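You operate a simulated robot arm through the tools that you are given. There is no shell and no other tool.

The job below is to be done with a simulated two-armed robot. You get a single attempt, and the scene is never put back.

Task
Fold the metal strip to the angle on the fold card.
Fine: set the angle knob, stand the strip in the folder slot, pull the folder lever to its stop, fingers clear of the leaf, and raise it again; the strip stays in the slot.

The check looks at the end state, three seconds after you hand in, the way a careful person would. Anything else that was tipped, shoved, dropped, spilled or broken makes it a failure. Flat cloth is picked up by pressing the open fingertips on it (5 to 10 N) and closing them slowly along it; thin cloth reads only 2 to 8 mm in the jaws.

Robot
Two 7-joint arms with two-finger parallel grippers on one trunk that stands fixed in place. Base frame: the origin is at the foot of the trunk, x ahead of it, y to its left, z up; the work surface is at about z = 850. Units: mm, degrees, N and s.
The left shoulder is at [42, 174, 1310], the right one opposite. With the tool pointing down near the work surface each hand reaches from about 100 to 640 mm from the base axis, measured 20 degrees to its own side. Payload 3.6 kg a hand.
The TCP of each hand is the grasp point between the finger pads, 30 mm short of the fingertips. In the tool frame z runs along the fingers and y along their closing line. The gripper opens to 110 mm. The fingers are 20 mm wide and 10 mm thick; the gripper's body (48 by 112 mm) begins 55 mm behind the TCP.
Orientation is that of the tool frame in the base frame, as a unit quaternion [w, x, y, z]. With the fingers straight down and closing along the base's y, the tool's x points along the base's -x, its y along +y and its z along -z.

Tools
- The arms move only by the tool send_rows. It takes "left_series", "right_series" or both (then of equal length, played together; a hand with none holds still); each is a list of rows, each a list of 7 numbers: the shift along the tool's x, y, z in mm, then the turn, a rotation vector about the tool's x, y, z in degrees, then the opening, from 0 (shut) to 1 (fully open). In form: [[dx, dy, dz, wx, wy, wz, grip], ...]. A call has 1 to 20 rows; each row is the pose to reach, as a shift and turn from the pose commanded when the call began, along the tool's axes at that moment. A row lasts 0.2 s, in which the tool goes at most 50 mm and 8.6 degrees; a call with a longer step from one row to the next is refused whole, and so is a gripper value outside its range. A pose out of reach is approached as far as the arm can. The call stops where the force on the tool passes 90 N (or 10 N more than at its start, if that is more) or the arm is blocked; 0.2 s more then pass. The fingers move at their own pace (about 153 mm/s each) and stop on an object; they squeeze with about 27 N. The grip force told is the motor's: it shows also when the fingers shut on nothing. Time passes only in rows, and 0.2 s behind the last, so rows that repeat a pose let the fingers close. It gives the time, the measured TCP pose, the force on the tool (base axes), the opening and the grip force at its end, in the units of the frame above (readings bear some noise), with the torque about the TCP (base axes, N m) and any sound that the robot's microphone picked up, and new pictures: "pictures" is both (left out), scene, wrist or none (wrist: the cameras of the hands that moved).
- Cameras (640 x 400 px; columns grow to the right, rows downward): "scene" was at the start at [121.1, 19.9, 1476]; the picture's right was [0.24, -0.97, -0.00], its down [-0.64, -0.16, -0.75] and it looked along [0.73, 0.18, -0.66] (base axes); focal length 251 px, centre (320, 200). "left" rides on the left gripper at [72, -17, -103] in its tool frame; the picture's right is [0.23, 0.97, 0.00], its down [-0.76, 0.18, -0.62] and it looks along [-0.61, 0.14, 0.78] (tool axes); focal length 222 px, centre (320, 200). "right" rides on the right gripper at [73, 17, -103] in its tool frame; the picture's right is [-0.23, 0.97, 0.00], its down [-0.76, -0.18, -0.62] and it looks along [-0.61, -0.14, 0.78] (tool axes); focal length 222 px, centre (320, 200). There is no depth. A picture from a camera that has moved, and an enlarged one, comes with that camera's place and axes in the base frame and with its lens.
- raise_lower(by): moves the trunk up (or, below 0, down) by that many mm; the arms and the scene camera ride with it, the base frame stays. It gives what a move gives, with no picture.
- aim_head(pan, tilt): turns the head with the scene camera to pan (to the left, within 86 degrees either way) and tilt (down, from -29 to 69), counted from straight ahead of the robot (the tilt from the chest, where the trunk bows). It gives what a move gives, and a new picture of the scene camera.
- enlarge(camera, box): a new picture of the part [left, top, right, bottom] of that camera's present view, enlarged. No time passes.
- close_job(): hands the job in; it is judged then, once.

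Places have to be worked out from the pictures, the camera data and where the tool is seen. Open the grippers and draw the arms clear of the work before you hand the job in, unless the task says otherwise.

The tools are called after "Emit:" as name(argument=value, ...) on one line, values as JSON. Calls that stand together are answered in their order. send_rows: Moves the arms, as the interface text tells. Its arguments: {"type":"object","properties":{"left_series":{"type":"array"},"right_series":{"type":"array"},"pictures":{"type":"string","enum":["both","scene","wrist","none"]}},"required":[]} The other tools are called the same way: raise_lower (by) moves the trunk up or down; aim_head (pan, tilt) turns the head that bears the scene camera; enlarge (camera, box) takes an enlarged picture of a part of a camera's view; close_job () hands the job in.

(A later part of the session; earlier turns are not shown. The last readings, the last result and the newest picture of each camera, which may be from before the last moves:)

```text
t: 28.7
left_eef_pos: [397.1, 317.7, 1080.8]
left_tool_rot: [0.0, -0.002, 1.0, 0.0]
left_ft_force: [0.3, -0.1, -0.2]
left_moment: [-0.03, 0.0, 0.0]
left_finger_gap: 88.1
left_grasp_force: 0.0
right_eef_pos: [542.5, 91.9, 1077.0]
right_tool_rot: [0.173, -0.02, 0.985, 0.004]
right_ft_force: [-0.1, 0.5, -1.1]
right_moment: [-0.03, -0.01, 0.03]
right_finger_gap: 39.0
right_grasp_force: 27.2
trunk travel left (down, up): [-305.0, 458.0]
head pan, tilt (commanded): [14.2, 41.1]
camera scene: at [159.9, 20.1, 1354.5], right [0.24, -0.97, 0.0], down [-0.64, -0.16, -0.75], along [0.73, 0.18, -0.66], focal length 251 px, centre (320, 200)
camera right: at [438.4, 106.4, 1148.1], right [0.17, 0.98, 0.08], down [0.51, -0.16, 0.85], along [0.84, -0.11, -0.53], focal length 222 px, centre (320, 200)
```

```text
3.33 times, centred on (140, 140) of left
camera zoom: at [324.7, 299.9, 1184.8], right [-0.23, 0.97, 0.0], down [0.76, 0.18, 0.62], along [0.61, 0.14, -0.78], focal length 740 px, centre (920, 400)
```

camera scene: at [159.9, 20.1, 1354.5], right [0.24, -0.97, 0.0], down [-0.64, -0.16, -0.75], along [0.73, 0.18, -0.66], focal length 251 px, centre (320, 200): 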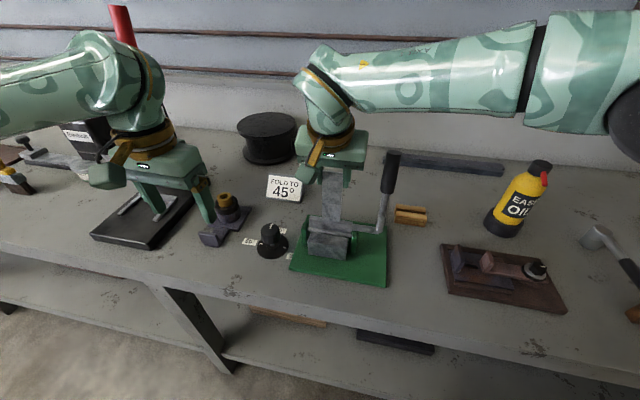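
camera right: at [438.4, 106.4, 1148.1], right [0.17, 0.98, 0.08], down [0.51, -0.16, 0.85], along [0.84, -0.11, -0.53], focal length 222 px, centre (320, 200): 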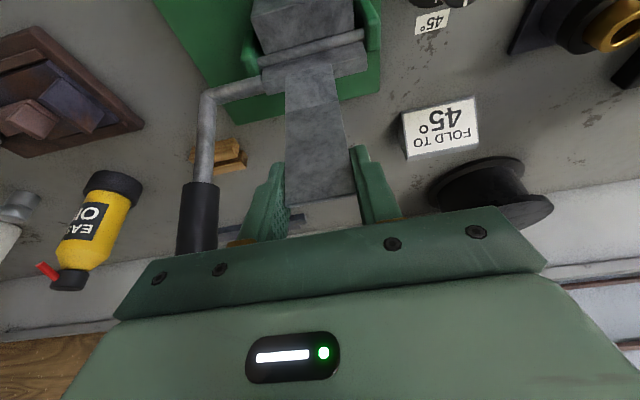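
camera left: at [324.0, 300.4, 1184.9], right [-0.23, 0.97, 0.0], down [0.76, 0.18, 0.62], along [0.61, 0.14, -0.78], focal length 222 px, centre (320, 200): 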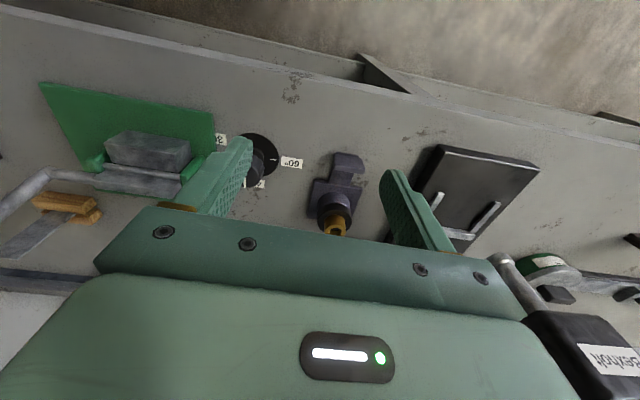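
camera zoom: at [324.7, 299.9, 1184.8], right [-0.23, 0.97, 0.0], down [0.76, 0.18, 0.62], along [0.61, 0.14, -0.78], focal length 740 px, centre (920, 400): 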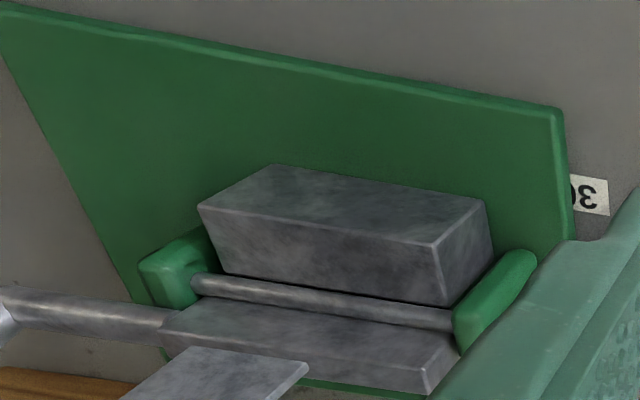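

The strip's bottom edge is about 15 mm above the leaf top and, in the scene view, just in front of it. I'll lower it 30 mm, to just above the rod, and watch the forces.

Emit:
send_rows(right_series=[[3.4, 0, 9.4, 0, 0, 0, 0.3], [6.8, 0, 18.8, 0, 0, 0, 0.3], [10.2, 0, 28.2, 0, 0, 0, 0.3], [10.2, 0, 28.2, 0, 0, 0, 0.3]], pictures="wrist")

Emit:
enlarge(camera="scene", box=[300, 205, 370, 245])

Emit:
enlarge(camera="right", box=[240, 30, 400, 150])

Emit:
enlarge(camera="left", box=[70, 110, 200, 200])

```text
t: 29.7
left_eef_pos: [396.7, 316.8, 1080.9]
left_tool_rot: [0.0, -0.002, 1.0, 0.0]
left_ft_force: [0.4, 0.3, -0.2]
left_moment: [-0.01, -0.01, 0.05]
left_finger_gap: 88.1
left_grasp_force: 0.0
right_eef_pos: [543.0, 91.6, 1044.1]
right_tool_rot: [0.173, -0.021, 0.985, 0.003]
right_ft_force: [-0.2, 0.5, -1.4]
right_moment: [-0.01, 0.01, 0.0]
right_finger_gap: 39.4
right_grasp_force: 27.5
trunk travel left (down, up): [-305.0, 458.0]
head pan, tilt (commanded): [14.2, 41.1]
camera right: at [439.1, 106.9, 1116.5], right [0.17, 0.98, 0.08], down [0.51, -0.16, 0.85], along [0.84, -0.11, -0.53], focal length 222 px, centre (320, 200)
```

right: 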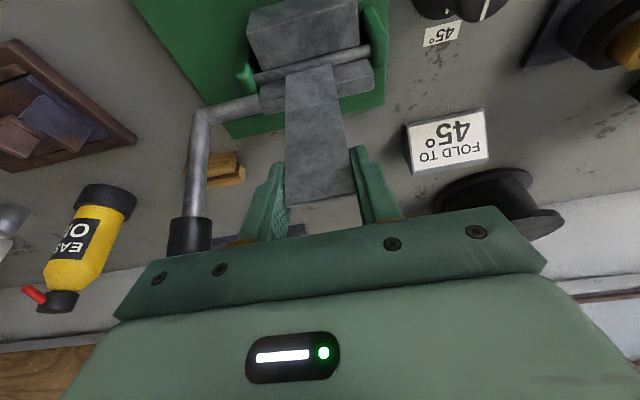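

```text
9.14 times, centred on (335, 225) of scene
camera zoom: at [160.0, 20.1, 1354.4], right [0.24, -0.97, 0.0], down [-0.64, -0.16, -0.75], along [0.73, 0.18, -0.66], focal length 2294 px, centre (183, -29)
```

zoom: 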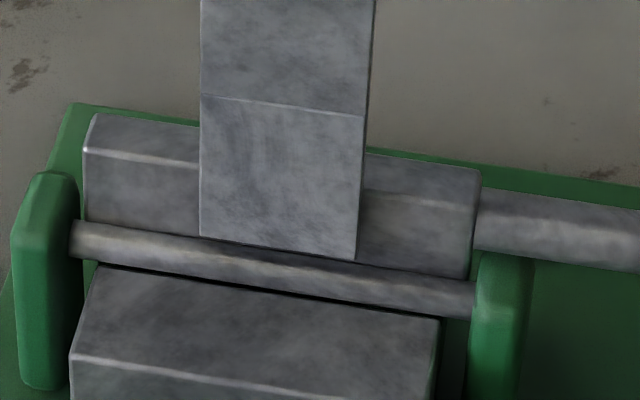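

```text
3.33 times, centred on (320, 90) of right
camera zoom: at [439.1, 106.9, 1116.5], right [0.17, 0.98, 0.08], down [0.51, -0.16, 0.85], along [0.84, -0.11, -0.53], focal length 740 px, centre (320, 567)
```

zoom: 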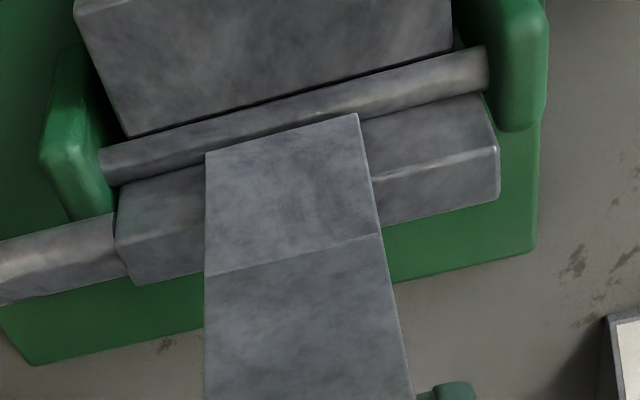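

```text
4.44 times, centred on (135, 155) of left
camera zoom: at [324.8, 299.9, 1184.8], right [-0.23, 0.97, 0.0], down [0.76, 0.18, 0.62], along [0.61, 0.14, -0.78], focal length 987 px, centre (1142, 400)
```

zoom: 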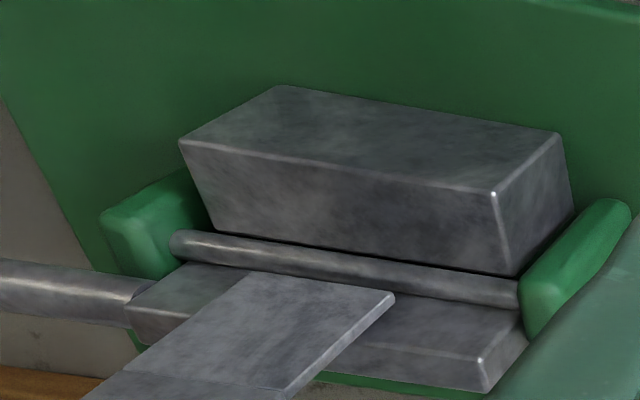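

The strip's bottom is about 6 mm above the rod, and its mid-plane (x ≈ 541.7) matches the slot line (≈ 542). I'll lower it in small steps and check the force to see whether it slides in.

Emit:
send_rows(right_series=[[1.0, 0, 2.8, 0, 0, 0, 0.3], [2.0, 0, 5.6, 0, 0, 0, 0.3], [3.1, 0, 8.5, 0, 0, 0, 0.3], [3.1, 0, 8.5, 0, 0, 0, 0.3]], pictures="none")

Emit:
enlarge(camera="scene", box=[300, 205, 370, 245])

```text
t: 30.7
left_eef_pos: [398.0, 316.2, 1080.8]
left_tool_rot: [0.0, -0.002, 1.0, 0.0]
left_ft_force: [0.2, 0.8, 0.0]
left_moment: [-0.01, 0.01, -0.01]
left_finger_gap: 88.1
left_grasp_force: 0.2
right_eef_pos: [543.0, 92.7, 1036.5]
right_tool_rot: [0.173, -0.021, 0.985, 0.004]
right_ft_force: [0.1, -0.1, -0.1]
right_moment: [0.01, 0.0, 0.0]
right_finger_gap: 39.1
right_grasp_force: 27.3
trunk travel left (down, up): [-305.0, 458.0]
head pan, tilt (commanded): [14.2, 41.1]
```

```text
9.14 times, centred on (335, 225) of scene
camera zoom: at [160.2, 20.1, 1354.4], right [0.24, -0.97, 0.0], down [-0.64, -0.16, -0.75], along [0.73, 0.18, -0.66], focal length 2294 px, centre (183, -29)
```

zoom: 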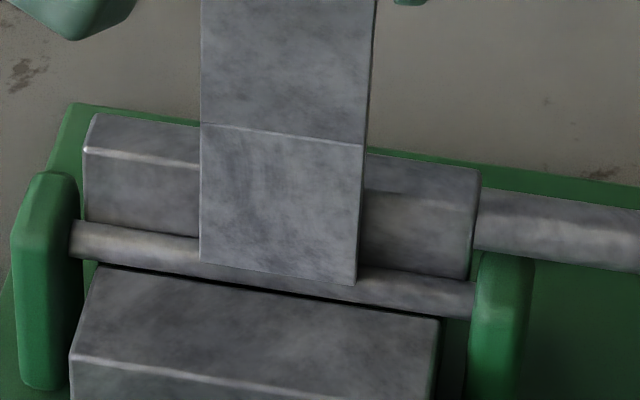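

There is no contact force yet with the strip's bottom at about z = 915, level with the rod. I'll go down another 5 mm.

Emit:
send_rows(right_series=[[0.9, 0, 2.4, 0, 0, 0, 0.3], [1.7, 0, 4.7, 0, 0, 0, 0.3], [1.7, 0, 4.7, 0, 0, 0, 0.3]], pictures="none")

Emit:
enlarge(camera="scene", box=[310, 212, 360, 242])

Emit:
enlarge(camera="right", box=[250, 30, 390, 110])

Emit:
enlarge(camera="left", box=[90, 130, 200, 200])

```text
t: 31.5
left_eef_pos: [397.6, 317.7, 1079.7]
left_tool_rot: [0.0, -0.002, 1.0, 0.0]
left_ft_force: [-0.8, 0.6, 0.3]
left_moment: [0.01, 0.02, 0.02]
left_finger_gap: 88.0
left_grasp_force: 0.0
right_eef_pos: [543.0, 93.2, 1030.9]
right_tool_rot: [0.173, -0.021, 0.985, 0.004]
right_ft_force: [0.7, 0.1, -1.6]
right_moment: [-0.01, 0.02, -0.06]
right_finger_gap: 39.2
right_grasp_force: 27.2
trunk travel left (down, up): [-305.0, 458.0]
head pan, tilt (commanded): [14.2, 41.1]
```

```text
12.80 times, centred on (335, 227) of scene
camera zoom: at [160.1, 20.1, 1354.4], right [0.24, -0.97, 0.0], down [-0.64, -0.16, -0.75], along [0.73, 0.18, -0.66], focal length 3211 px, centre (128, -146)
```

zoom: 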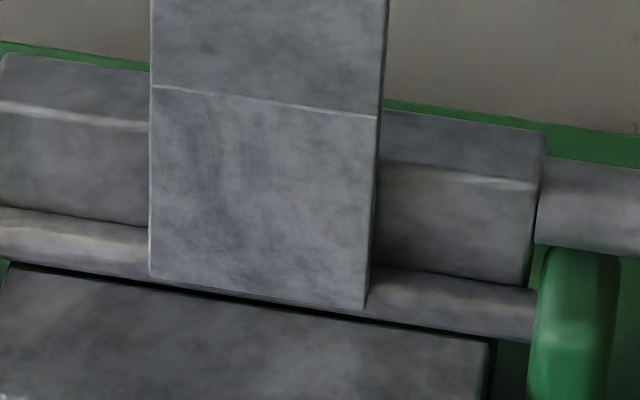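

```text
4.57 times, centred on (320, 70) of right
camera zoom: at [438.2, 107.0, 1103.3], right [0.17, 0.98, 0.08], down [0.51, -0.16, 0.85], along [0.84, -0.11, -0.53], focal length 1015 px, centre (320, 794)
```

zoom: 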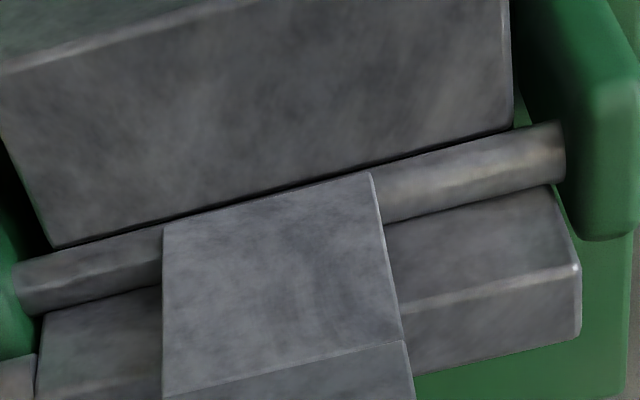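

```text
5.71 times, centred on (145, 165) of left
camera zoom: at [324.9, 299.9, 1184.8], right [-0.23, 0.97, 0.0], down [0.76, 0.18, 0.62], along [0.61, 0.14, -0.78], focal length 1269 px, centre (1320, 400)
```

zoom: 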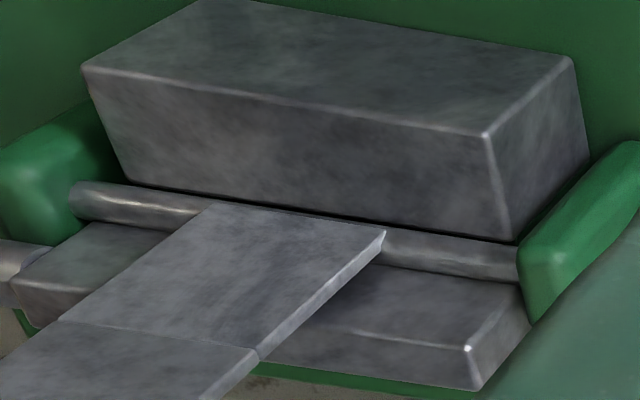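

There is still no contact with the bottom edge near z ≈ 910, and the strip shows just in front of the rod. I'll lower it 4 mm more to find out whether it enters the slot or lands on the block's top.

Emit:
send_rows(right_series=[[0.7, 0, 1.9, 0, 0, 0, 0.3], [1.4, 0, 3.8, 0, 0, 0, 0.3], [1.4, 0, 3.8, 0, 0, 0, 0.3]], pictures="none")

Emit:
enlarge(camera="scene", box=[310, 212, 360, 242])

Emit:
enlarge(camera="left", box=[90, 130, 200, 200])

```text
t: 32.3
left_eef_pos: [398.0, 316.6, 1081.2]
left_tool_rot: [0.0, -0.002, 1.0, 0.0]
left_ft_force: [-0.1, -0.4, 0.1]
left_moment: [0.0, 0.01, 0.01]
left_finger_gap: 87.9
left_grasp_force: 0.1
right_eef_pos: [541.5, 94.0, 1026.1]
right_tool_rot: [0.174, -0.019, 0.985, 0.004]
right_ft_force: [0.2, -0.2, 1.2]
right_moment: [-0.04, 0.0, 0.02]
right_finger_gap: 39.1
right_grasp_force: 27.1
trunk travel left (down, up): [-305.0, 458.0]
head pan, tilt (commanded): [14.2, 41.1]
```

```text
12.80 times, centred on (335, 227) of scene
camera zoom: at [160.0, 20.1, 1354.5], right [0.24, -0.97, 0.0], down [-0.64, -0.16, -0.75], along [0.73, 0.18, -0.66], focal length 3211 px, centre (128, -146)
```

zoom: 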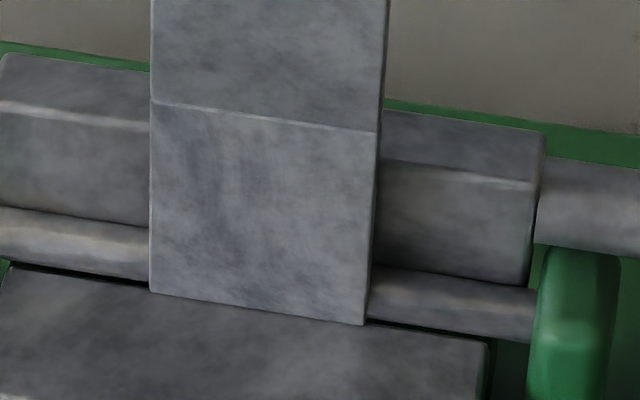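

```text
5.71 times, centred on (145, 165) of left
camera zoom: at [324.8, 299.9, 1184.8], right [-0.23, 0.97, 0.0], down [0.76, 0.18, 0.62], along [0.61, 0.14, -0.78], focal length 1269 px, centre (1320, 400)
```

zoom: 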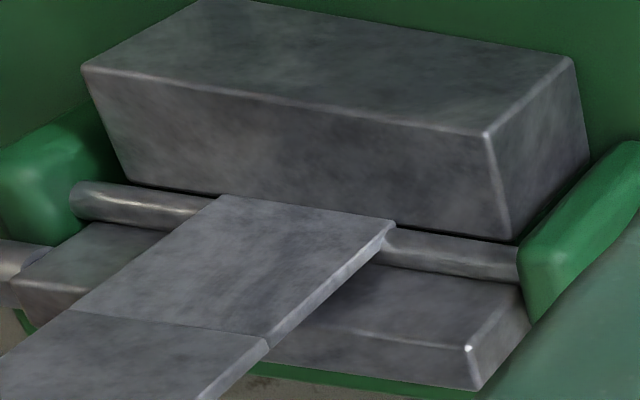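

The bottom edge now shows over the block's far edge, so the strip is about 3 mm too near. I'll raise it 3 mm and shift 3 mm away from the robot, checking the force to see whether the rod resists.

Emit:
send_rows(right_series=[[-1.0, 0, -2.8, 0, 0, 0, 0.3], [-2.4, 0, -2.3, 0, 0, 0, 0.3], [-3.8, 0, -1.8, 0, 0, 0, 0.3], [-3.8, 0, -1.8, 0, 0, 0, 0.3]], pictures="none")

Emit:
enlarge(camera="scene", box=[310, 212, 360, 242])

Emit:
enlarge(camera="left", box=[90, 130, 200, 200])

```text
t: 33.3
left_eef_pos: [398.4, 316.4, 1081.4]
left_tool_rot: [0.0, -0.001, 1.0, 0.0]
left_ft_force: [0.5, 0.0, 0.1]
left_moment: [0.02, -0.02, -0.03]
left_finger_gap: 87.8
left_grasp_force: 0.2
right_eef_pos: [544.2, 93.2, 1030.8]
right_tool_rot: [0.173, -0.02, 0.985, 0.003]
right_ft_force: [-0.1, -0.1, -1.6]
right_moment: [-0.03, -0.03, 0.02]
right_finger_gap: 39.4
right_grasp_force: 26.5
trunk travel left (down, up): [-305.0, 458.0]
head pan, tilt (commanded): [14.2, 41.1]
```

```text
12.80 times, centred on (335, 227) of scene
camera zoom: at [160.2, 20.1, 1354.4], right [0.24, -0.97, 0.0], down [-0.64, -0.16, -0.75], along [0.73, 0.18, -0.66], focal length 3211 px, centre (128, -146)
```

zoom: 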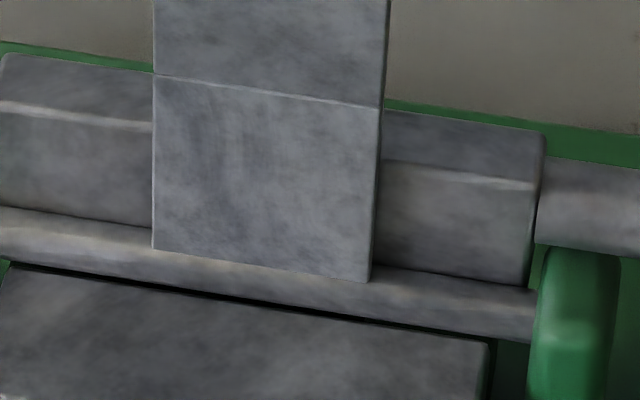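

```text
5.71 times, centred on (145, 165) of left
camera zoom: at [324.9, 299.9, 1184.7], right [-0.23, 0.97, 0.0], down [0.76, 0.18, 0.62], along [0.61, 0.14, -0.78], focal length 1269 px, centre (1320, 400)
```

zoom: 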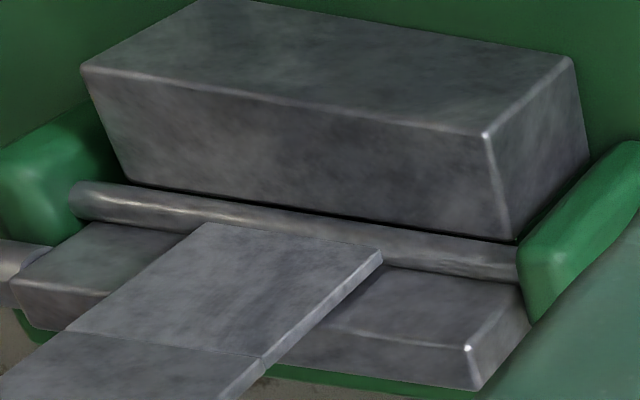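

The strip now passes behind the rod's front surface with no resistance, so the rod doesn't block it and the strip lines up with the slot. I'll keep lowering in small steps while checking the force.

Emit:
send_rows(right_series=[[0.7, 0, 1.9, 0, 0, 0, 0.3], [1.4, 0, 3.8, 0, 0, 0, 0.3], [2.0, 0, 5.6, 0, 0, 0, 0.3], [2.0, 0, 5.6, 0, 0, 0, 0.3]], pictures="none")

Emit:
enlarge(camera="scene", box=[310, 212, 360, 242])

```text
t: 34.3
left_eef_pos: [397.0, 317.0, 1080.3]
left_tool_rot: [0.0, -0.001, 1.0, -0.001]
left_ft_force: [0.0, -0.3, 0.4]
left_moment: [0.03, 0.03, 0.01]
left_finger_gap: 88.0
left_grasp_force: 0.0
right_eef_pos: [545.5, 92.8, 1025.5]
right_tool_rot: [0.175, -0.021, 0.984, 0.003]
right_ft_force: [-0.6, -0.4, 8.2]
right_moment: [-0.2, -0.04, 0.0]
right_finger_gap: 39.2
right_grasp_force: 26.9
trunk travel left (down, up): [-305.0, 458.0]
head pan, tilt (commanded): [14.2, 41.1]
```

```text
12.80 times, centred on (335, 227) of scene
camera zoom: at [159.3, 20.1, 1354.7], right [0.24, -0.97, 0.0], down [-0.64, -0.16, -0.75], along [0.73, 0.18, -0.66], focal length 3211 px, centre (128, -146)
```

zoom: 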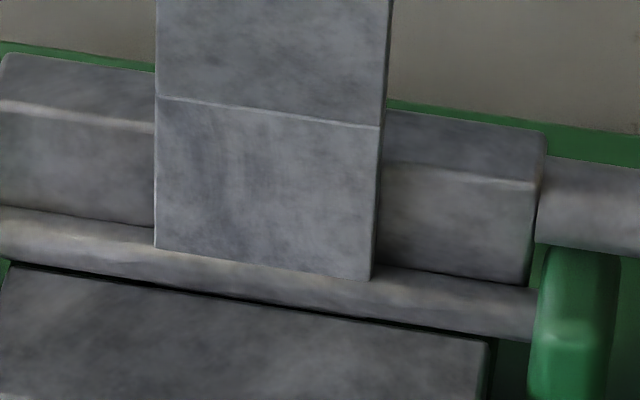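

I felt 8 N of contact with the bottom edge at z ≈ 905, and the moment suggests the far side at the -y corner. I'll lift slightly, move 0.8 mm toward the robot, and press down gently again.

Emit:
send_rows(right_series=[[-0.5, 0, -1.4, 0, 0, 0, 0.3], [0.24, 0, -1.68, 0, 0, 0, 0.3], [0.9, 0, 0.2, 0, 0, 0, 0.3], [1.6, 0, 2.1, 0, 0, 0, 0.3], [1.6, 0, 2.1, 0, 0, 0, 0.3]], pictures="none")

```text
t: 35.5
left_eef_pos: [395.2, 317.2, 1082.1]
left_tool_rot: [0.001, -0.003, 1.0, 0.0]
left_ft_force: [-0.3, 0.2, -0.4]
left_moment: [0.01, 0.0, 0.02]
left_finger_gap: 87.7
left_grasp_force: 0.1
right_eef_pos: [543.9, 93.6, 1024.7]
right_tool_rot: [0.176, -0.02, 0.984, 0.004]
right_ft_force: [0.9, 2.3, 24.3]
right_moment: [-0.14, -0.12, -0.04]
right_finger_gap: 39.3
right_grasp_force: 27.5
trunk travel left (down, up): [-305.0, 458.0]
head pan, tilt (commanded): [14.2, 41.1]
```

The contact is firmer (24 N), so it isn't in yet, and the moments still point to the far side. I'll lift 4 mm, move 1.2 mm nearer, lower again, and look.

Emit:
send_rows(right_series=[[-0.7, 0, -1.9, 0, 0, 0, 0.3], [-1.4, 0, -3.8, 0, 0, 0, 0.3], [-0.2, 0, -4.2, 0, 0, 0, 0.3], [0.4, 0, -2.3, 0, 0, 0, 0.3], [1.1, 0, -0.4, 0, 0, 0, 0.3], [1.1, 0, -0.4, 0, 0, 0, 0.3]], pictures="wrist")

Emit:
enlarge(camera="scene", box=[310, 212, 360, 242])

Emit:
enlarge(camera="right", box=[250, 20, 390, 110])

```text
t: 36.9
left_eef_pos: [395.5, 317.1, 1081.0]
left_tool_rot: [0.001, -0.001, 1.0, 0.0]
left_ft_force: [0.2, 0.3, 1.1]
left_moment: [0.0, 0.02, 0.02]
left_finger_gap: 88.4
left_grasp_force: 0.1
right_eef_pos: [542.1, 92.7, 1024.4]
right_tool_rot: [0.174, -0.021, 0.984, 0.003]
right_ft_force: [1.0, 3.1, 23.0]
right_moment: [-0.13, -0.05, -0.04]
right_finger_gap: 39.2
right_grasp_force: 26.8
trunk travel left (down, up): [-305.0, 458.0]
head pan, tilt (commanded): [14.2, 41.1]
camera right: at [437.9, 106.4, 1094.8], right [0.17, 0.98, 0.08], down [0.51, -0.16, 0.85], along [0.84, -0.11, -0.53], focal length 222 px, centre (320, 200)
```

right: 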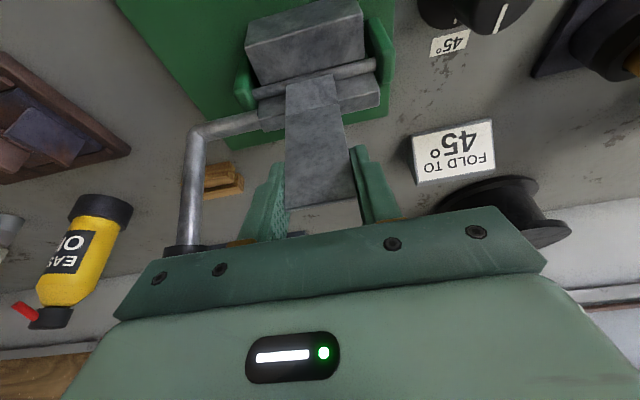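

```text
12.80 times, centred on (335, 227) of scene
camera zoom: at [157.8, 20.1, 1354.8], right [0.24, -0.97, 0.0], down [-0.64, -0.16, -0.75], along [0.73, 0.18, -0.66], focal length 3211 px, centre (128, -146)
```

zoom: 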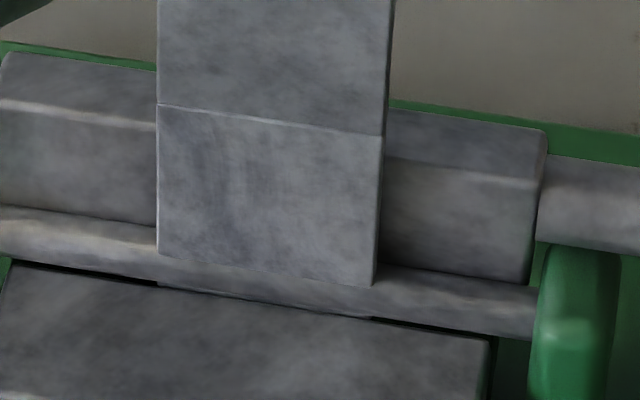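

```text
4.44 times, centred on (320, 65) of right
camera zoom: at [437.9, 106.4, 1094.8], right [0.17, 0.98, 0.08], down [0.51, -0.16, 0.85], along [0.84, -0.11, -0.53], focal length 987 px, centre (320, 800)
```

zoom: 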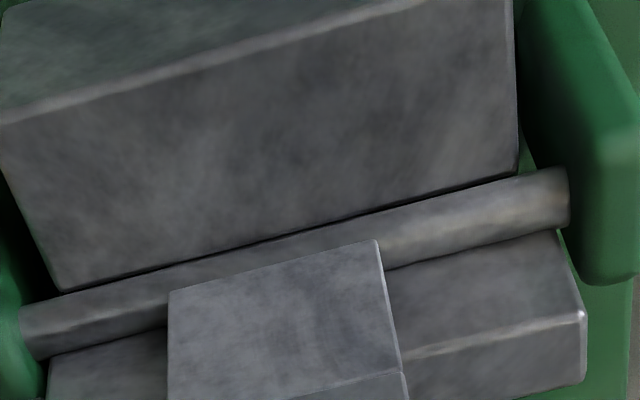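

Now the strip's bottom shows under the rod, resting on the block's far edge, so that contact is on the near side. The slot therefore lies between these two tries, and I'll go to the middle: lift, +0.6 mm, and lower again.

Emit:
send_rows(right_series=[[-0.5, 0, -1.4, 0, 0, 0, 0.3], [-1.0, 0, -2.8, 0, 0, 0, 0.3], [-1.6, 0, -2.6, 0, 0, 0, 0.3], [-1.1, 0, -1.2, 0, 0, 0, 0.3], [-0.6, 0, 0.2, 0, 0, 0, 0.3], [-0.6, 0, 0.2, 0, 0, 0, 0.3]], pictures="none")

Emit:
enlarge(camera="scene", box=[315, 220, 355, 245])

```text
t: 38.3
left_eef_pos: [398.2, 316.2, 1080.1]
left_tool_rot: [0.001, -0.001, 1.0, 0.0]
left_ft_force: [0.1, 0.0, -0.6]
left_moment: [-0.02, -0.01, 0.0]
left_finger_gap: 88.3
left_grasp_force: 0.0
right_eef_pos: [542.5, 91.9, 1023.6]
right_tool_rot: [0.172, -0.02, 0.985, 0.004]
right_ft_force: [-2.9, -0.6, 6.8]
right_moment: [-0.22, 0.27, -0.06]
right_finger_gap: 39.2
right_grasp_force: 26.6
trunk travel left (down, up): [-305.0, 458.0]
head pan, tilt (commanded): [14.2, 41.1]
```

```text
16.00 times, centred on (335, 232) of scene
camera zoom: at [159.0, 19.9, 1354.6], right [0.24, -0.97, 0.0], down [-0.64, -0.16, -0.75], along [0.73, 0.18, -0.66], focal length 4014 px, centre (80, -320)
```

zoom: 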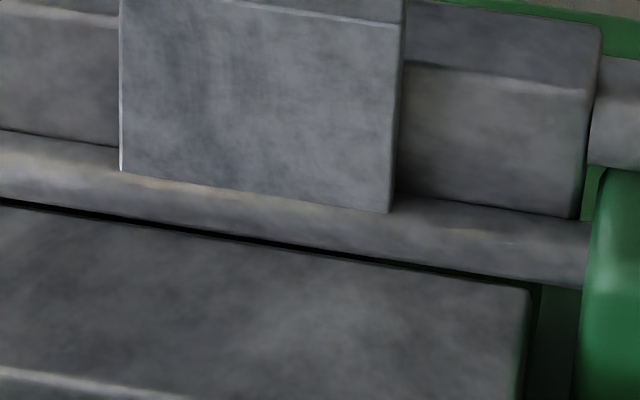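

Fz is down to 7 N and the gap shows dark again under the rod, so the bottom edge now looks to be behind the block's edge, inside the slot. I'll nudge 0.3 mm nearer and lower 3 mm more.

Emit:
send_rows(right_series=[[0.3, 0, -0.1, 0, 0, 0, 0.3], [0.6, 0, 0.9, 0, 0, 0, 0.3], [0.95, 0, 1.8, 0, 0, 0, 0.3], [1.3, 0, 2.7, 0, 0, 0, 0.3], [1.3, 0, 2.7, 0, 0, 0, 0.3]], pictures="none")

Emit:
enlarge(camera="scene", box=[310, 205, 360, 242])

```text
t: 39.5
left_eef_pos: [395.0, 317.4, 1081.2]
left_tool_rot: [0.001, -0.002, 1.0, 0.001]
left_ft_force: [-0.2, -0.3, 0.6]
left_moment: [-0.01, 0.0, 0.0]
left_finger_gap: 87.9
left_grasp_force: 0.1
right_eef_pos: [542.6, 93.4, 1021.0]
right_tool_rot: [0.175, -0.021, 0.984, 0.004]
right_ft_force: [0.7, 0.7, 25.1]
right_moment: [-0.32, -0.11, 0.04]
right_finger_gap: 39.4
right_grasp_force: 26.9
trunk travel left (down, up): [-305.0, 458.0]
head pan, tilt (commanded): [14.2, 41.1]
```

```text
10.81 times, centred on (335, 224) of scene
camera zoom: at [158.0, 20.0, 1354.8], right [0.24, -0.97, 0.0], down [-0.64, -0.16, -0.75], along [0.73, 0.18, -0.66], focal length 2712 px, centre (158, -54)
```

zoom: 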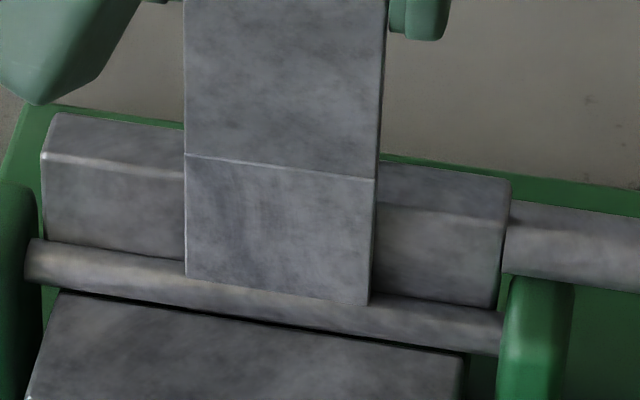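

The strip slipped about 5 mm in the grip, so it is still on the rim. The contact keeps showing up at the -y corner, and in the picture the strip sits about 3 mm right of the folder's middle, so the slot is probably a pocket barely wider than the strip. I'll lift, shift +3 mm in y, and try again.

Emit:
send_rows(right_series=[[-0.7, 0, -1.9, 0, 0, 0, 0.3], [-1.36, 0, -3.76, 0, 0, 0, 0.3], [-1.6, 1.5, -3.7, 0, 0, 0, 0.3], [-1.77, 3, -3.62, 0, 0, 0, 0.3], [-1.1, 3, -1.75, 0, 0, 0, 0.3], [-0.4, 3, 0.14, 0, 0, 0, 0.3], [-0.4, 3, 0.14, 0, 0, 0, 0.3]], pictures="none")

Emit:
enlarge(camera="scene", box=[310, 205, 360, 242])

```text
t: 41.1
left_eef_pos: [397.8, 316.9, 1080.2]
left_tool_rot: [-0.001, -0.002, 1.0, 0.0]
left_ft_force: [0.5, 0.4, 0.9]
left_moment: [-0.02, -0.01, -0.02]
left_finger_gap: 88.2
left_grasp_force: 0.0
right_eef_pos: [543.7, 96.2, 1018.1]
right_tool_rot: [0.173, -0.021, 0.985, 0.003]
right_ft_force: [-0.1, -0.1, -0.8]
right_moment: [0.01, 0.04, 0.0]
right_finger_gap: 39.5
right_grasp_force: 27.0
trunk travel left (down, up): [-305.0, 458.0]
head pan, tilt (commanded): [14.2, 41.1]
```

```text
10.81 times, centred on (335, 224) of scene
camera zoom: at [160.1, 20.1, 1354.4], right [0.24, -0.97, 0.0], down [-0.64, -0.16, -0.75], along [0.73, 0.18, -0.66], focal length 2712 px, centre (158, -54)
```

zoom: 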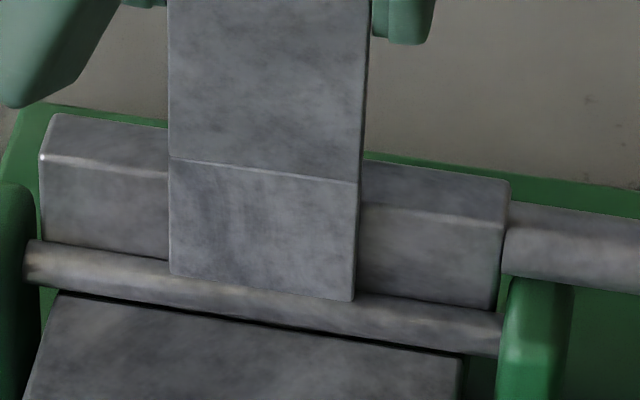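

With the shift there is no contact force at all and the strip is below the rim, so it's in the slot. I'll keep lowering in steps.

Emit:
send_rows(right_series=[[1.0, 0, 2.8, 0, 0, 0, 0.3], [2.0, 0, 5.6, 0, 0, 0, 0.3], [3.4, 0, 9.4, 0, 0, 0, 0.3], [3.4, 0, 9.4, 0, 0, 0, 0.3]], pictures="none")

Emit:
enlarge(camera="scene", box=[310, 205, 360, 242])

```text
t: 42.1
left_eef_pos: [397.4, 318.1, 1080.9]
left_tool_rot: [0.001, -0.001, 1.0, 0.001]
left_ft_force: [-0.3, 0.3, -0.2]
left_moment: [-0.02, 0.03, -0.02]
left_finger_gap: 87.6
left_grasp_force: 0.2
right_eef_pos: [544.9, 96.7, 1008.7]
right_tool_rot: [0.173, -0.021, 0.985, 0.004]
right_ft_force: [-1.4, 0.2, -0.5]
right_moment: [0.03, 0.08, -0.02]
right_finger_gap: 39.3
right_grasp_force: 27.1
trunk travel left (down, up): [-305.0, 458.0]
head pan, tilt (commanded): [14.2, 41.1]
```

```text
10.81 times, centred on (335, 224) of scene
camera zoom: at [160.0, 20.2, 1354.4], right [0.24, -0.97, 0.0], down [-0.64, -0.16, -0.75], along [0.73, 0.18, -0.66], focal length 2712 px, centre (158, -54)
```

zoom: 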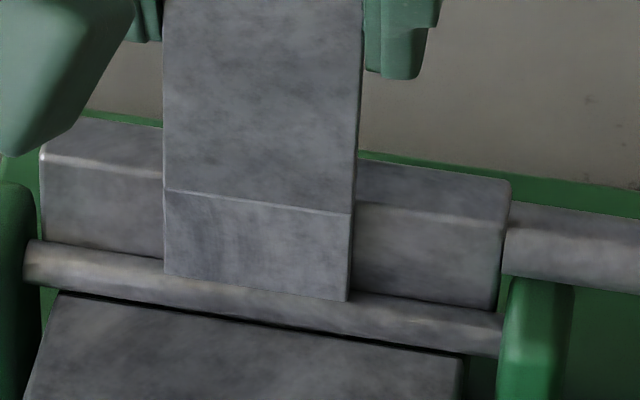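

It's sliding in freely with almost no force. I'll go down another 12 mm.

Emit:
send_rows(right_series=[[1.0, 0, 2.8, 0, 0, 0, 0.3], [2.0, 0, 5.6, 0, 0, 0, 0.3], [3.1, 0, 8.5, 0, 0, 0, 0.3], [4.1, 0, 11.3, 0, 0, 0, 0.3], [4.1, 0, 11.3, 0, 0, 0, 0.3]], pictures="none")

Emit:
enlarge(camera="scene", box=[310, 195, 360, 242])

```text
t: 43.3
left_eef_pos: [396.6, 317.1, 1081.2]
left_tool_rot: [0.0, -0.003, 1.0, 0.0]
left_ft_force: [0.1, 1.0, -0.1]
left_moment: [0.02, 0.0, 0.0]
left_finger_gap: 87.7
left_grasp_force: 0.0
right_eef_pos: [545.2, 95.9, 997.7]
right_tool_rot: [0.173, -0.022, 0.985, 0.004]
right_ft_force: [0.4, -0.4, -0.7]
right_moment: [0.04, 0.02, 0.01]
right_finger_gap: 39.3
right_grasp_force: 26.9
trunk travel left (down, up): [-305.0, 458.0]
head pan, tilt (commanded): [14.2, 41.1]
```

```text
8.51 times, centred on (335, 218) of scene
camera zoom: at [160.2, 20.2, 1354.4], right [0.24, -0.97, 0.0], down [-0.64, -0.16, -0.75], along [0.73, 0.18, -0.66], focal length 2135 px, centre (192, 43)
```

zoom: 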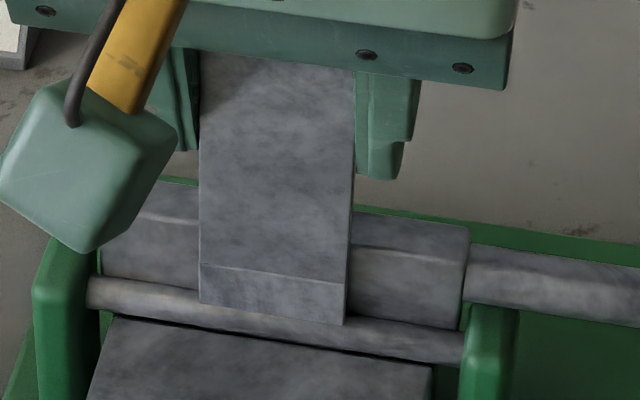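

The fold line is about 20 mm above the rod, and the fingertips still clear the leaf's top by about 25 mm. I'll lower another 10 mm.

Emit:
send_rows(right_series=[[1.0, 0, 2.8, 0, 0, 0, 0.3], [2.0, 0, 5.6, 0, 0, 0, 0.3], [3.4, 0, 9.4, 0, 0, 0, 0.3], [3.4, 0, 9.4, 0, 0, 0, 0.3]], pictures="wrist")

Emit:
enlarge(camera="scene", box=[310, 195, 370, 242])

Emit:
enlarge(camera="right", box=[230, 20, 410, 220])

```text
t: 44.3
left_eef_pos: [397.2, 316.4, 1081.2]
left_tool_rot: [0.0, -0.002, 1.0, 0.0]
left_ft_force: [0.3, -0.1, 0.5]
left_moment: [0.0, -0.01, 0.02]
left_finger_gap: 88.0
left_grasp_force: 0.2
right_eef_pos: [544.8, 96.7, 986.9]
right_tool_rot: [0.174, -0.021, 0.984, 0.004]
right_ft_force: [-0.6, 0.3, -1.3]
right_moment: [-0.02, 0.0, 0.0]
right_finger_gap: 39.4
right_grasp_force: 26.7
trunk travel left (down, up): [-305.0, 458.0]
head pan, tilt (commanded): [14.2, 41.1]
camera right: at [440.0, 110.6, 1059.0], right [0.17, 0.98, 0.08], down [0.51, -0.16, 0.85], along [0.84, -0.11, -0.53], focal length 222 px, centre (320, 200)
```

right: 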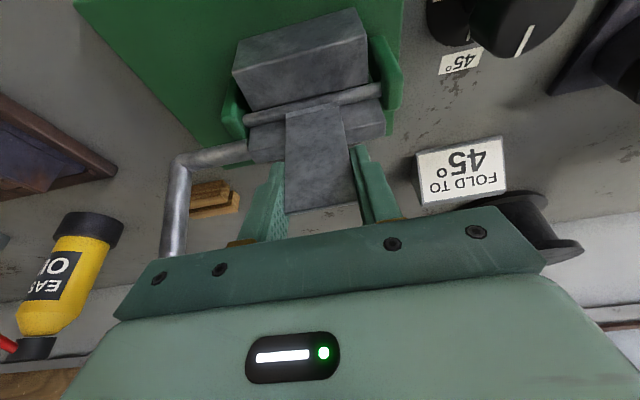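

```text
8.51 times, centred on (340, 218) of scene
camera zoom: at [160.1, 20.2, 1354.4], right [0.24, -0.97, 0.0], down [-0.64, -0.16, -0.75], along [0.73, 0.18, -0.66], focal length 2135 px, centre (150, 43)
```

zoom: 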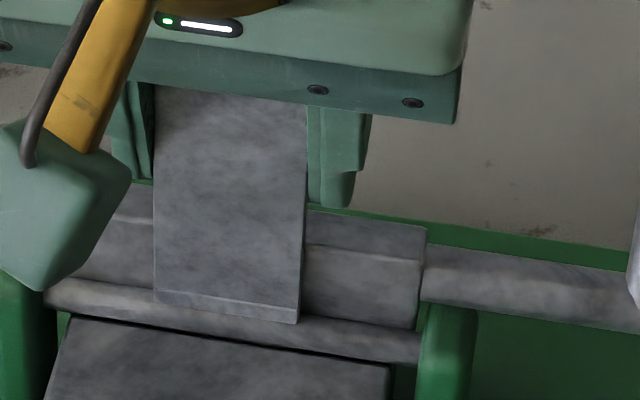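

```text
2.00 times, centred on (320, 120) of right
camera zoom: at [440.0, 110.6, 1059.0], right [0.17, 0.98, 0.08], down [0.51, -0.16, 0.85], along [0.84, -0.11, -0.53], focal length 444 px, centre (320, 360)
```

zoom: 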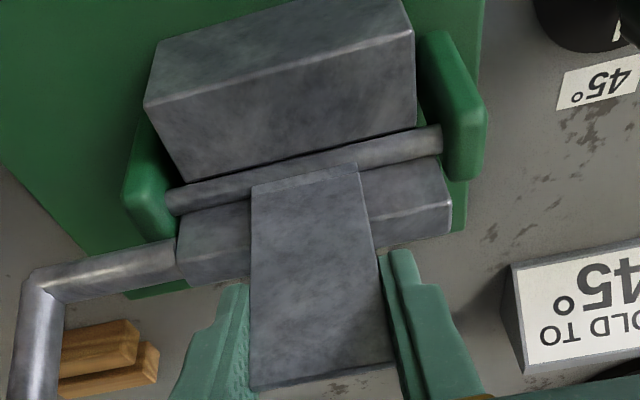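

The fold line is only a few mm above the rod now and there's still no force. I'll lower 5 mm, then check for the slot's floor.

Emit:
send_rows(right_series=[[0.7, 0, 1.9, 0, 0, 0, 0.3], [1.2, 0, 3.3, 0, 0, 0, 0.3], [1.7, 0, 4.7, 0, 0, 0, 0.3], [1.7, 0, 4.7, 0, 0, 0, 0.3]], pictures="none")

Emit:
enlarge(camera="scene", box=[310, 195, 370, 242])

```text
t: 45.3
left_eef_pos: [398.6, 317.7, 1080.7]
left_tool_rot: [0.0, -0.001, 1.0, 0.0]
left_ft_force: [0.0, -0.4, 0.8]
left_moment: [0.01, -0.02, 0.0]
left_finger_gap: 88.0
left_grasp_force: 0.1
right_eef_pos: [544.9, 95.7, 981.3]
right_tool_rot: [0.172, -0.021, 0.985, 0.003]
right_ft_force: [0.8, -0.2, -1.3]
right_moment: [0.01, -0.02, 0.02]
right_finger_gap: 39.1
right_grasp_force: 27.1
trunk travel left (down, up): [-305.0, 458.0]
head pan, tilt (commanded): [14.2, 41.1]
```

```text
8.51 times, centred on (340, 218) of scene
camera zoom: at [160.2, 20.1, 1354.4], right [0.24, -0.97, 0.0], down [-0.64, -0.16, -0.75], along [0.73, 0.18, -0.66], focal length 2135 px, centre (150, 43)
```

zoom: 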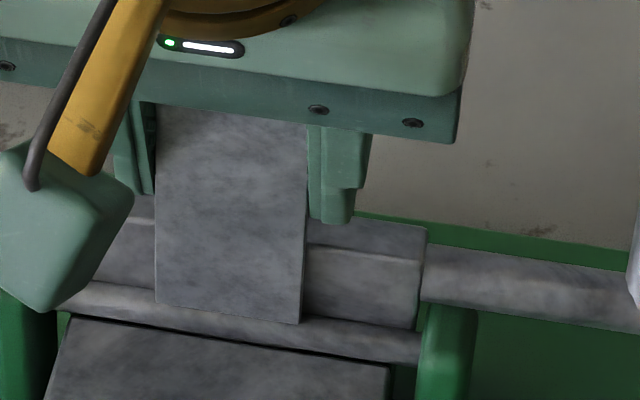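

The fold line has just disappeared into the rod and there is still no floor contact. I'll lower 3 mm more.

Emit:
send_rows(right_series=[[0.5, 0, 1.4, 0, 0, 0, 0.3], [1.0, 0, 2.8, 0, 0, 0, 0.3], [1.0, 0, 2.8, 0, 0, 0, 0.3]], pictures="none")

```text
t: 46.1
left_eef_pos: [397.5, 317.2, 1080.6]
left_tool_rot: [0.001, -0.002, 1.0, 0.0]
left_ft_force: [0.0, 0.4, 0.2]
left_moment: [0.02, 0.01, 0.01]
left_finger_gap: 88.0
left_grasp_force: 0.1
right_eef_pos: [543.7, 97.2, 978.6]
right_tool_rot: [0.173, -0.021, 0.985, 0.004]
right_ft_force: [-0.5, -0.4, -1.8]
right_moment: [0.01, 0.03, -0.01]
right_finger_gap: 39.1
right_grasp_force: 27.2
trunk travel left (down, up): [-305.0, 458.0]
head pan, tilt (commanded): [14.2, 41.1]
```

No floor yet with the strip's bottom at about z = 862.6. I'll lower 2 mm more, still clear of the leaf.

Emit:
send_rows(right_series=[[0.35, 0, 0.95, 0, 0, 0, 0.3], [0.7, 0, 1.9, 0, 0, 0, 0.3], [0.7, 0, 1.9, 0, 0, 0, 0.3]], pictures="wrist")

Emit:
enlarge(camera="scene", box=[310, 195, 370, 242])

Emit:
enlarge(camera="right", box=[230, 60, 410, 220])

Emit:
enlarge(camera="left", box=[60, 100, 220, 210])

```text
t: 46.9
left_eef_pos: [397.4, 318.0, 1080.8]
left_tool_rot: [0.0, -0.001, 1.0, 0.0]
left_ft_force: [0.0, 0.4, -0.2]
left_moment: [0.01, -0.03, -0.01]
left_finger_gap: 87.7
left_grasp_force: 0.0
right_eef_pos: [542.4, 96.0, 977.3]
right_tool_rot: [0.173, -0.021, 0.985, 0.003]
right_ft_force: [0.3, 1.2, 1.4]
right_moment: [0.12, -0.02, -0.02]
right_finger_gap: 39.3
right_grasp_force: 27.3
trunk travel left (down, up): [-305.0, 458.0]
head pan, tilt (commanded): [14.2, 41.1]
camera right: at [439.3, 109.7, 1048.9], right [0.17, 0.98, 0.08], down [0.51, -0.16, 0.85], along [0.84, -0.11, -0.53], focal length 222 px, centre (320, 200)
```

right: 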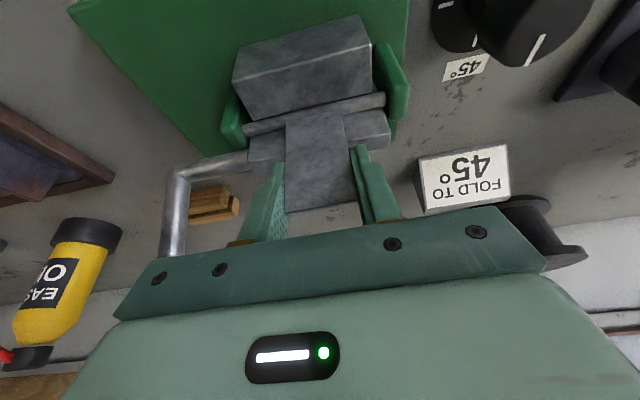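

```text
8.51 times, centred on (340, 218) of scene
camera zoom: at [159.9, 20.2, 1354.5], right [0.24, -0.97, 0.0], down [-0.64, -0.16, -0.75], along [0.73, 0.18, -0.66], focal length 2135 px, centre (150, 43)
```

zoom: 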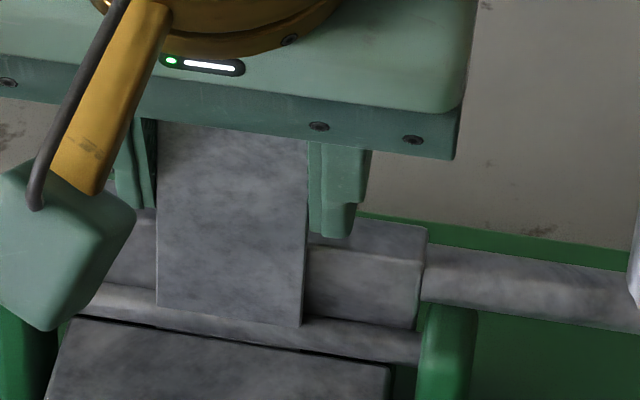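

```text
2.50 times, centred on (320, 140) of right
camera zoom: at [439.3, 109.7, 1048.9], right [0.17, 0.98, 0.08], down [0.51, -0.16, 0.85], along [0.84, -0.11, -0.53], focal length 555 px, centre (320, 350)
```

zoom: 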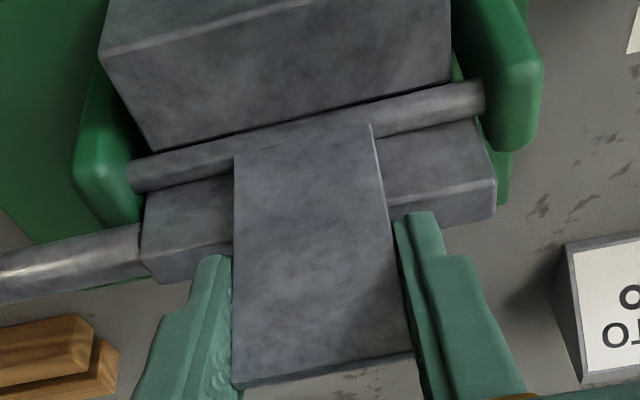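

```text
3.64 times, centred on (140, 155) of left
camera zoom: at [324.7, 300.0, 1184.8], right [-0.23, 0.97, 0.0], down [0.76, 0.18, 0.62], along [0.61, 0.14, -0.78], focal length 808 px, centre (974, 364)
```

zoom: 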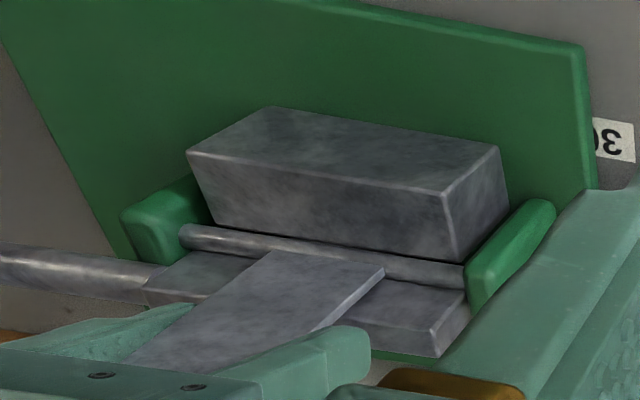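

I feel the first light touch of the slot's floor (1.4 N). I'll open the fingers to 66 mm to let go of the strip, then look before withdrawing.

Emit:
send_rows(right_series=[[0, 0, 0, 0, 0, 0, 0.4], [0, 0, 0, 0, 0, 0, 0.5], [0, 0, 0, 0, 0, 0, 0.6], [0, 0, 0, 0, 0, 0, 0.6]], pictures="wrist")

Emit:
enlarge(camera="scene", box=[300, 190, 380, 242])

```text
t: 47.9
left_eef_pos: [397.8, 315.4, 1080.0]
left_tool_rot: [-0.001, -0.002, 1.0, 0.0]
left_ft_force: [-0.1, -0.3, -0.5]
left_moment: [0.0, -0.02, 0.01]
left_finger_gap: 88.2
left_grasp_force: 0.0
right_eef_pos: [542.9, 95.3, 976.8]
right_tool_rot: [0.173, -0.021, 0.985, 0.003]
right_ft_force: [0.3, -0.4, 0.0]
right_moment: [0.01, 0.02, 0.01]
right_finger_gap: 66.1
right_grasp_force: 0.0
trunk travel left (down, up): [-305.0, 458.0]
head pan, tilt (commanded): [14.2, 41.1]
camera right: at [439.4, 109.5, 1048.7], right [0.17, 0.98, 0.08], down [0.51, -0.16, 0.85], along [0.84, -0.11, -0.53], focal length 222 px, centre (320, 200)
```

right: 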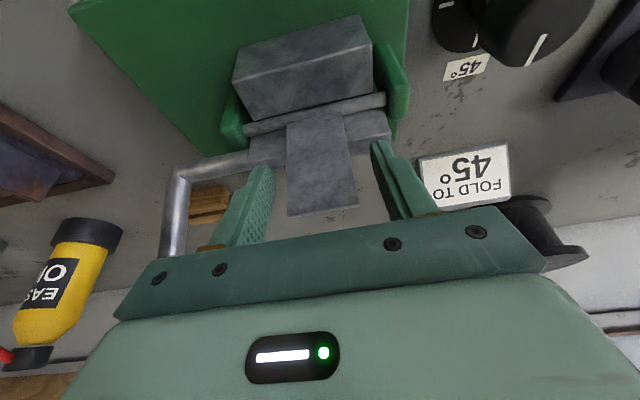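

```text
7.69 times, centred on (340, 216) of scene
camera zoom: at [160.1, 20.1, 1354.4], right [0.24, -0.97, 0.0], down [-0.64, -0.16, -0.75], along [0.73, 0.18, -0.66], focal length 1930 px, centre (166, 77)
```

zoom: 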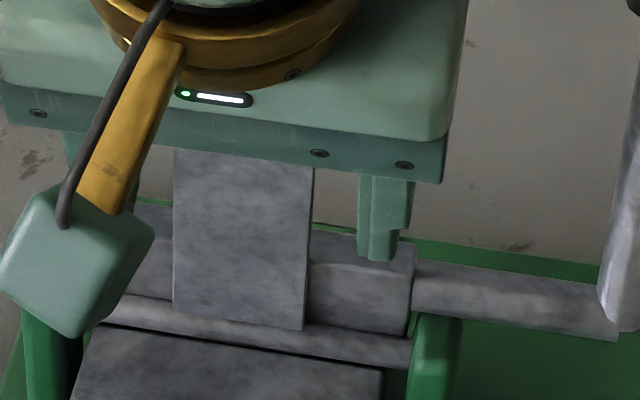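

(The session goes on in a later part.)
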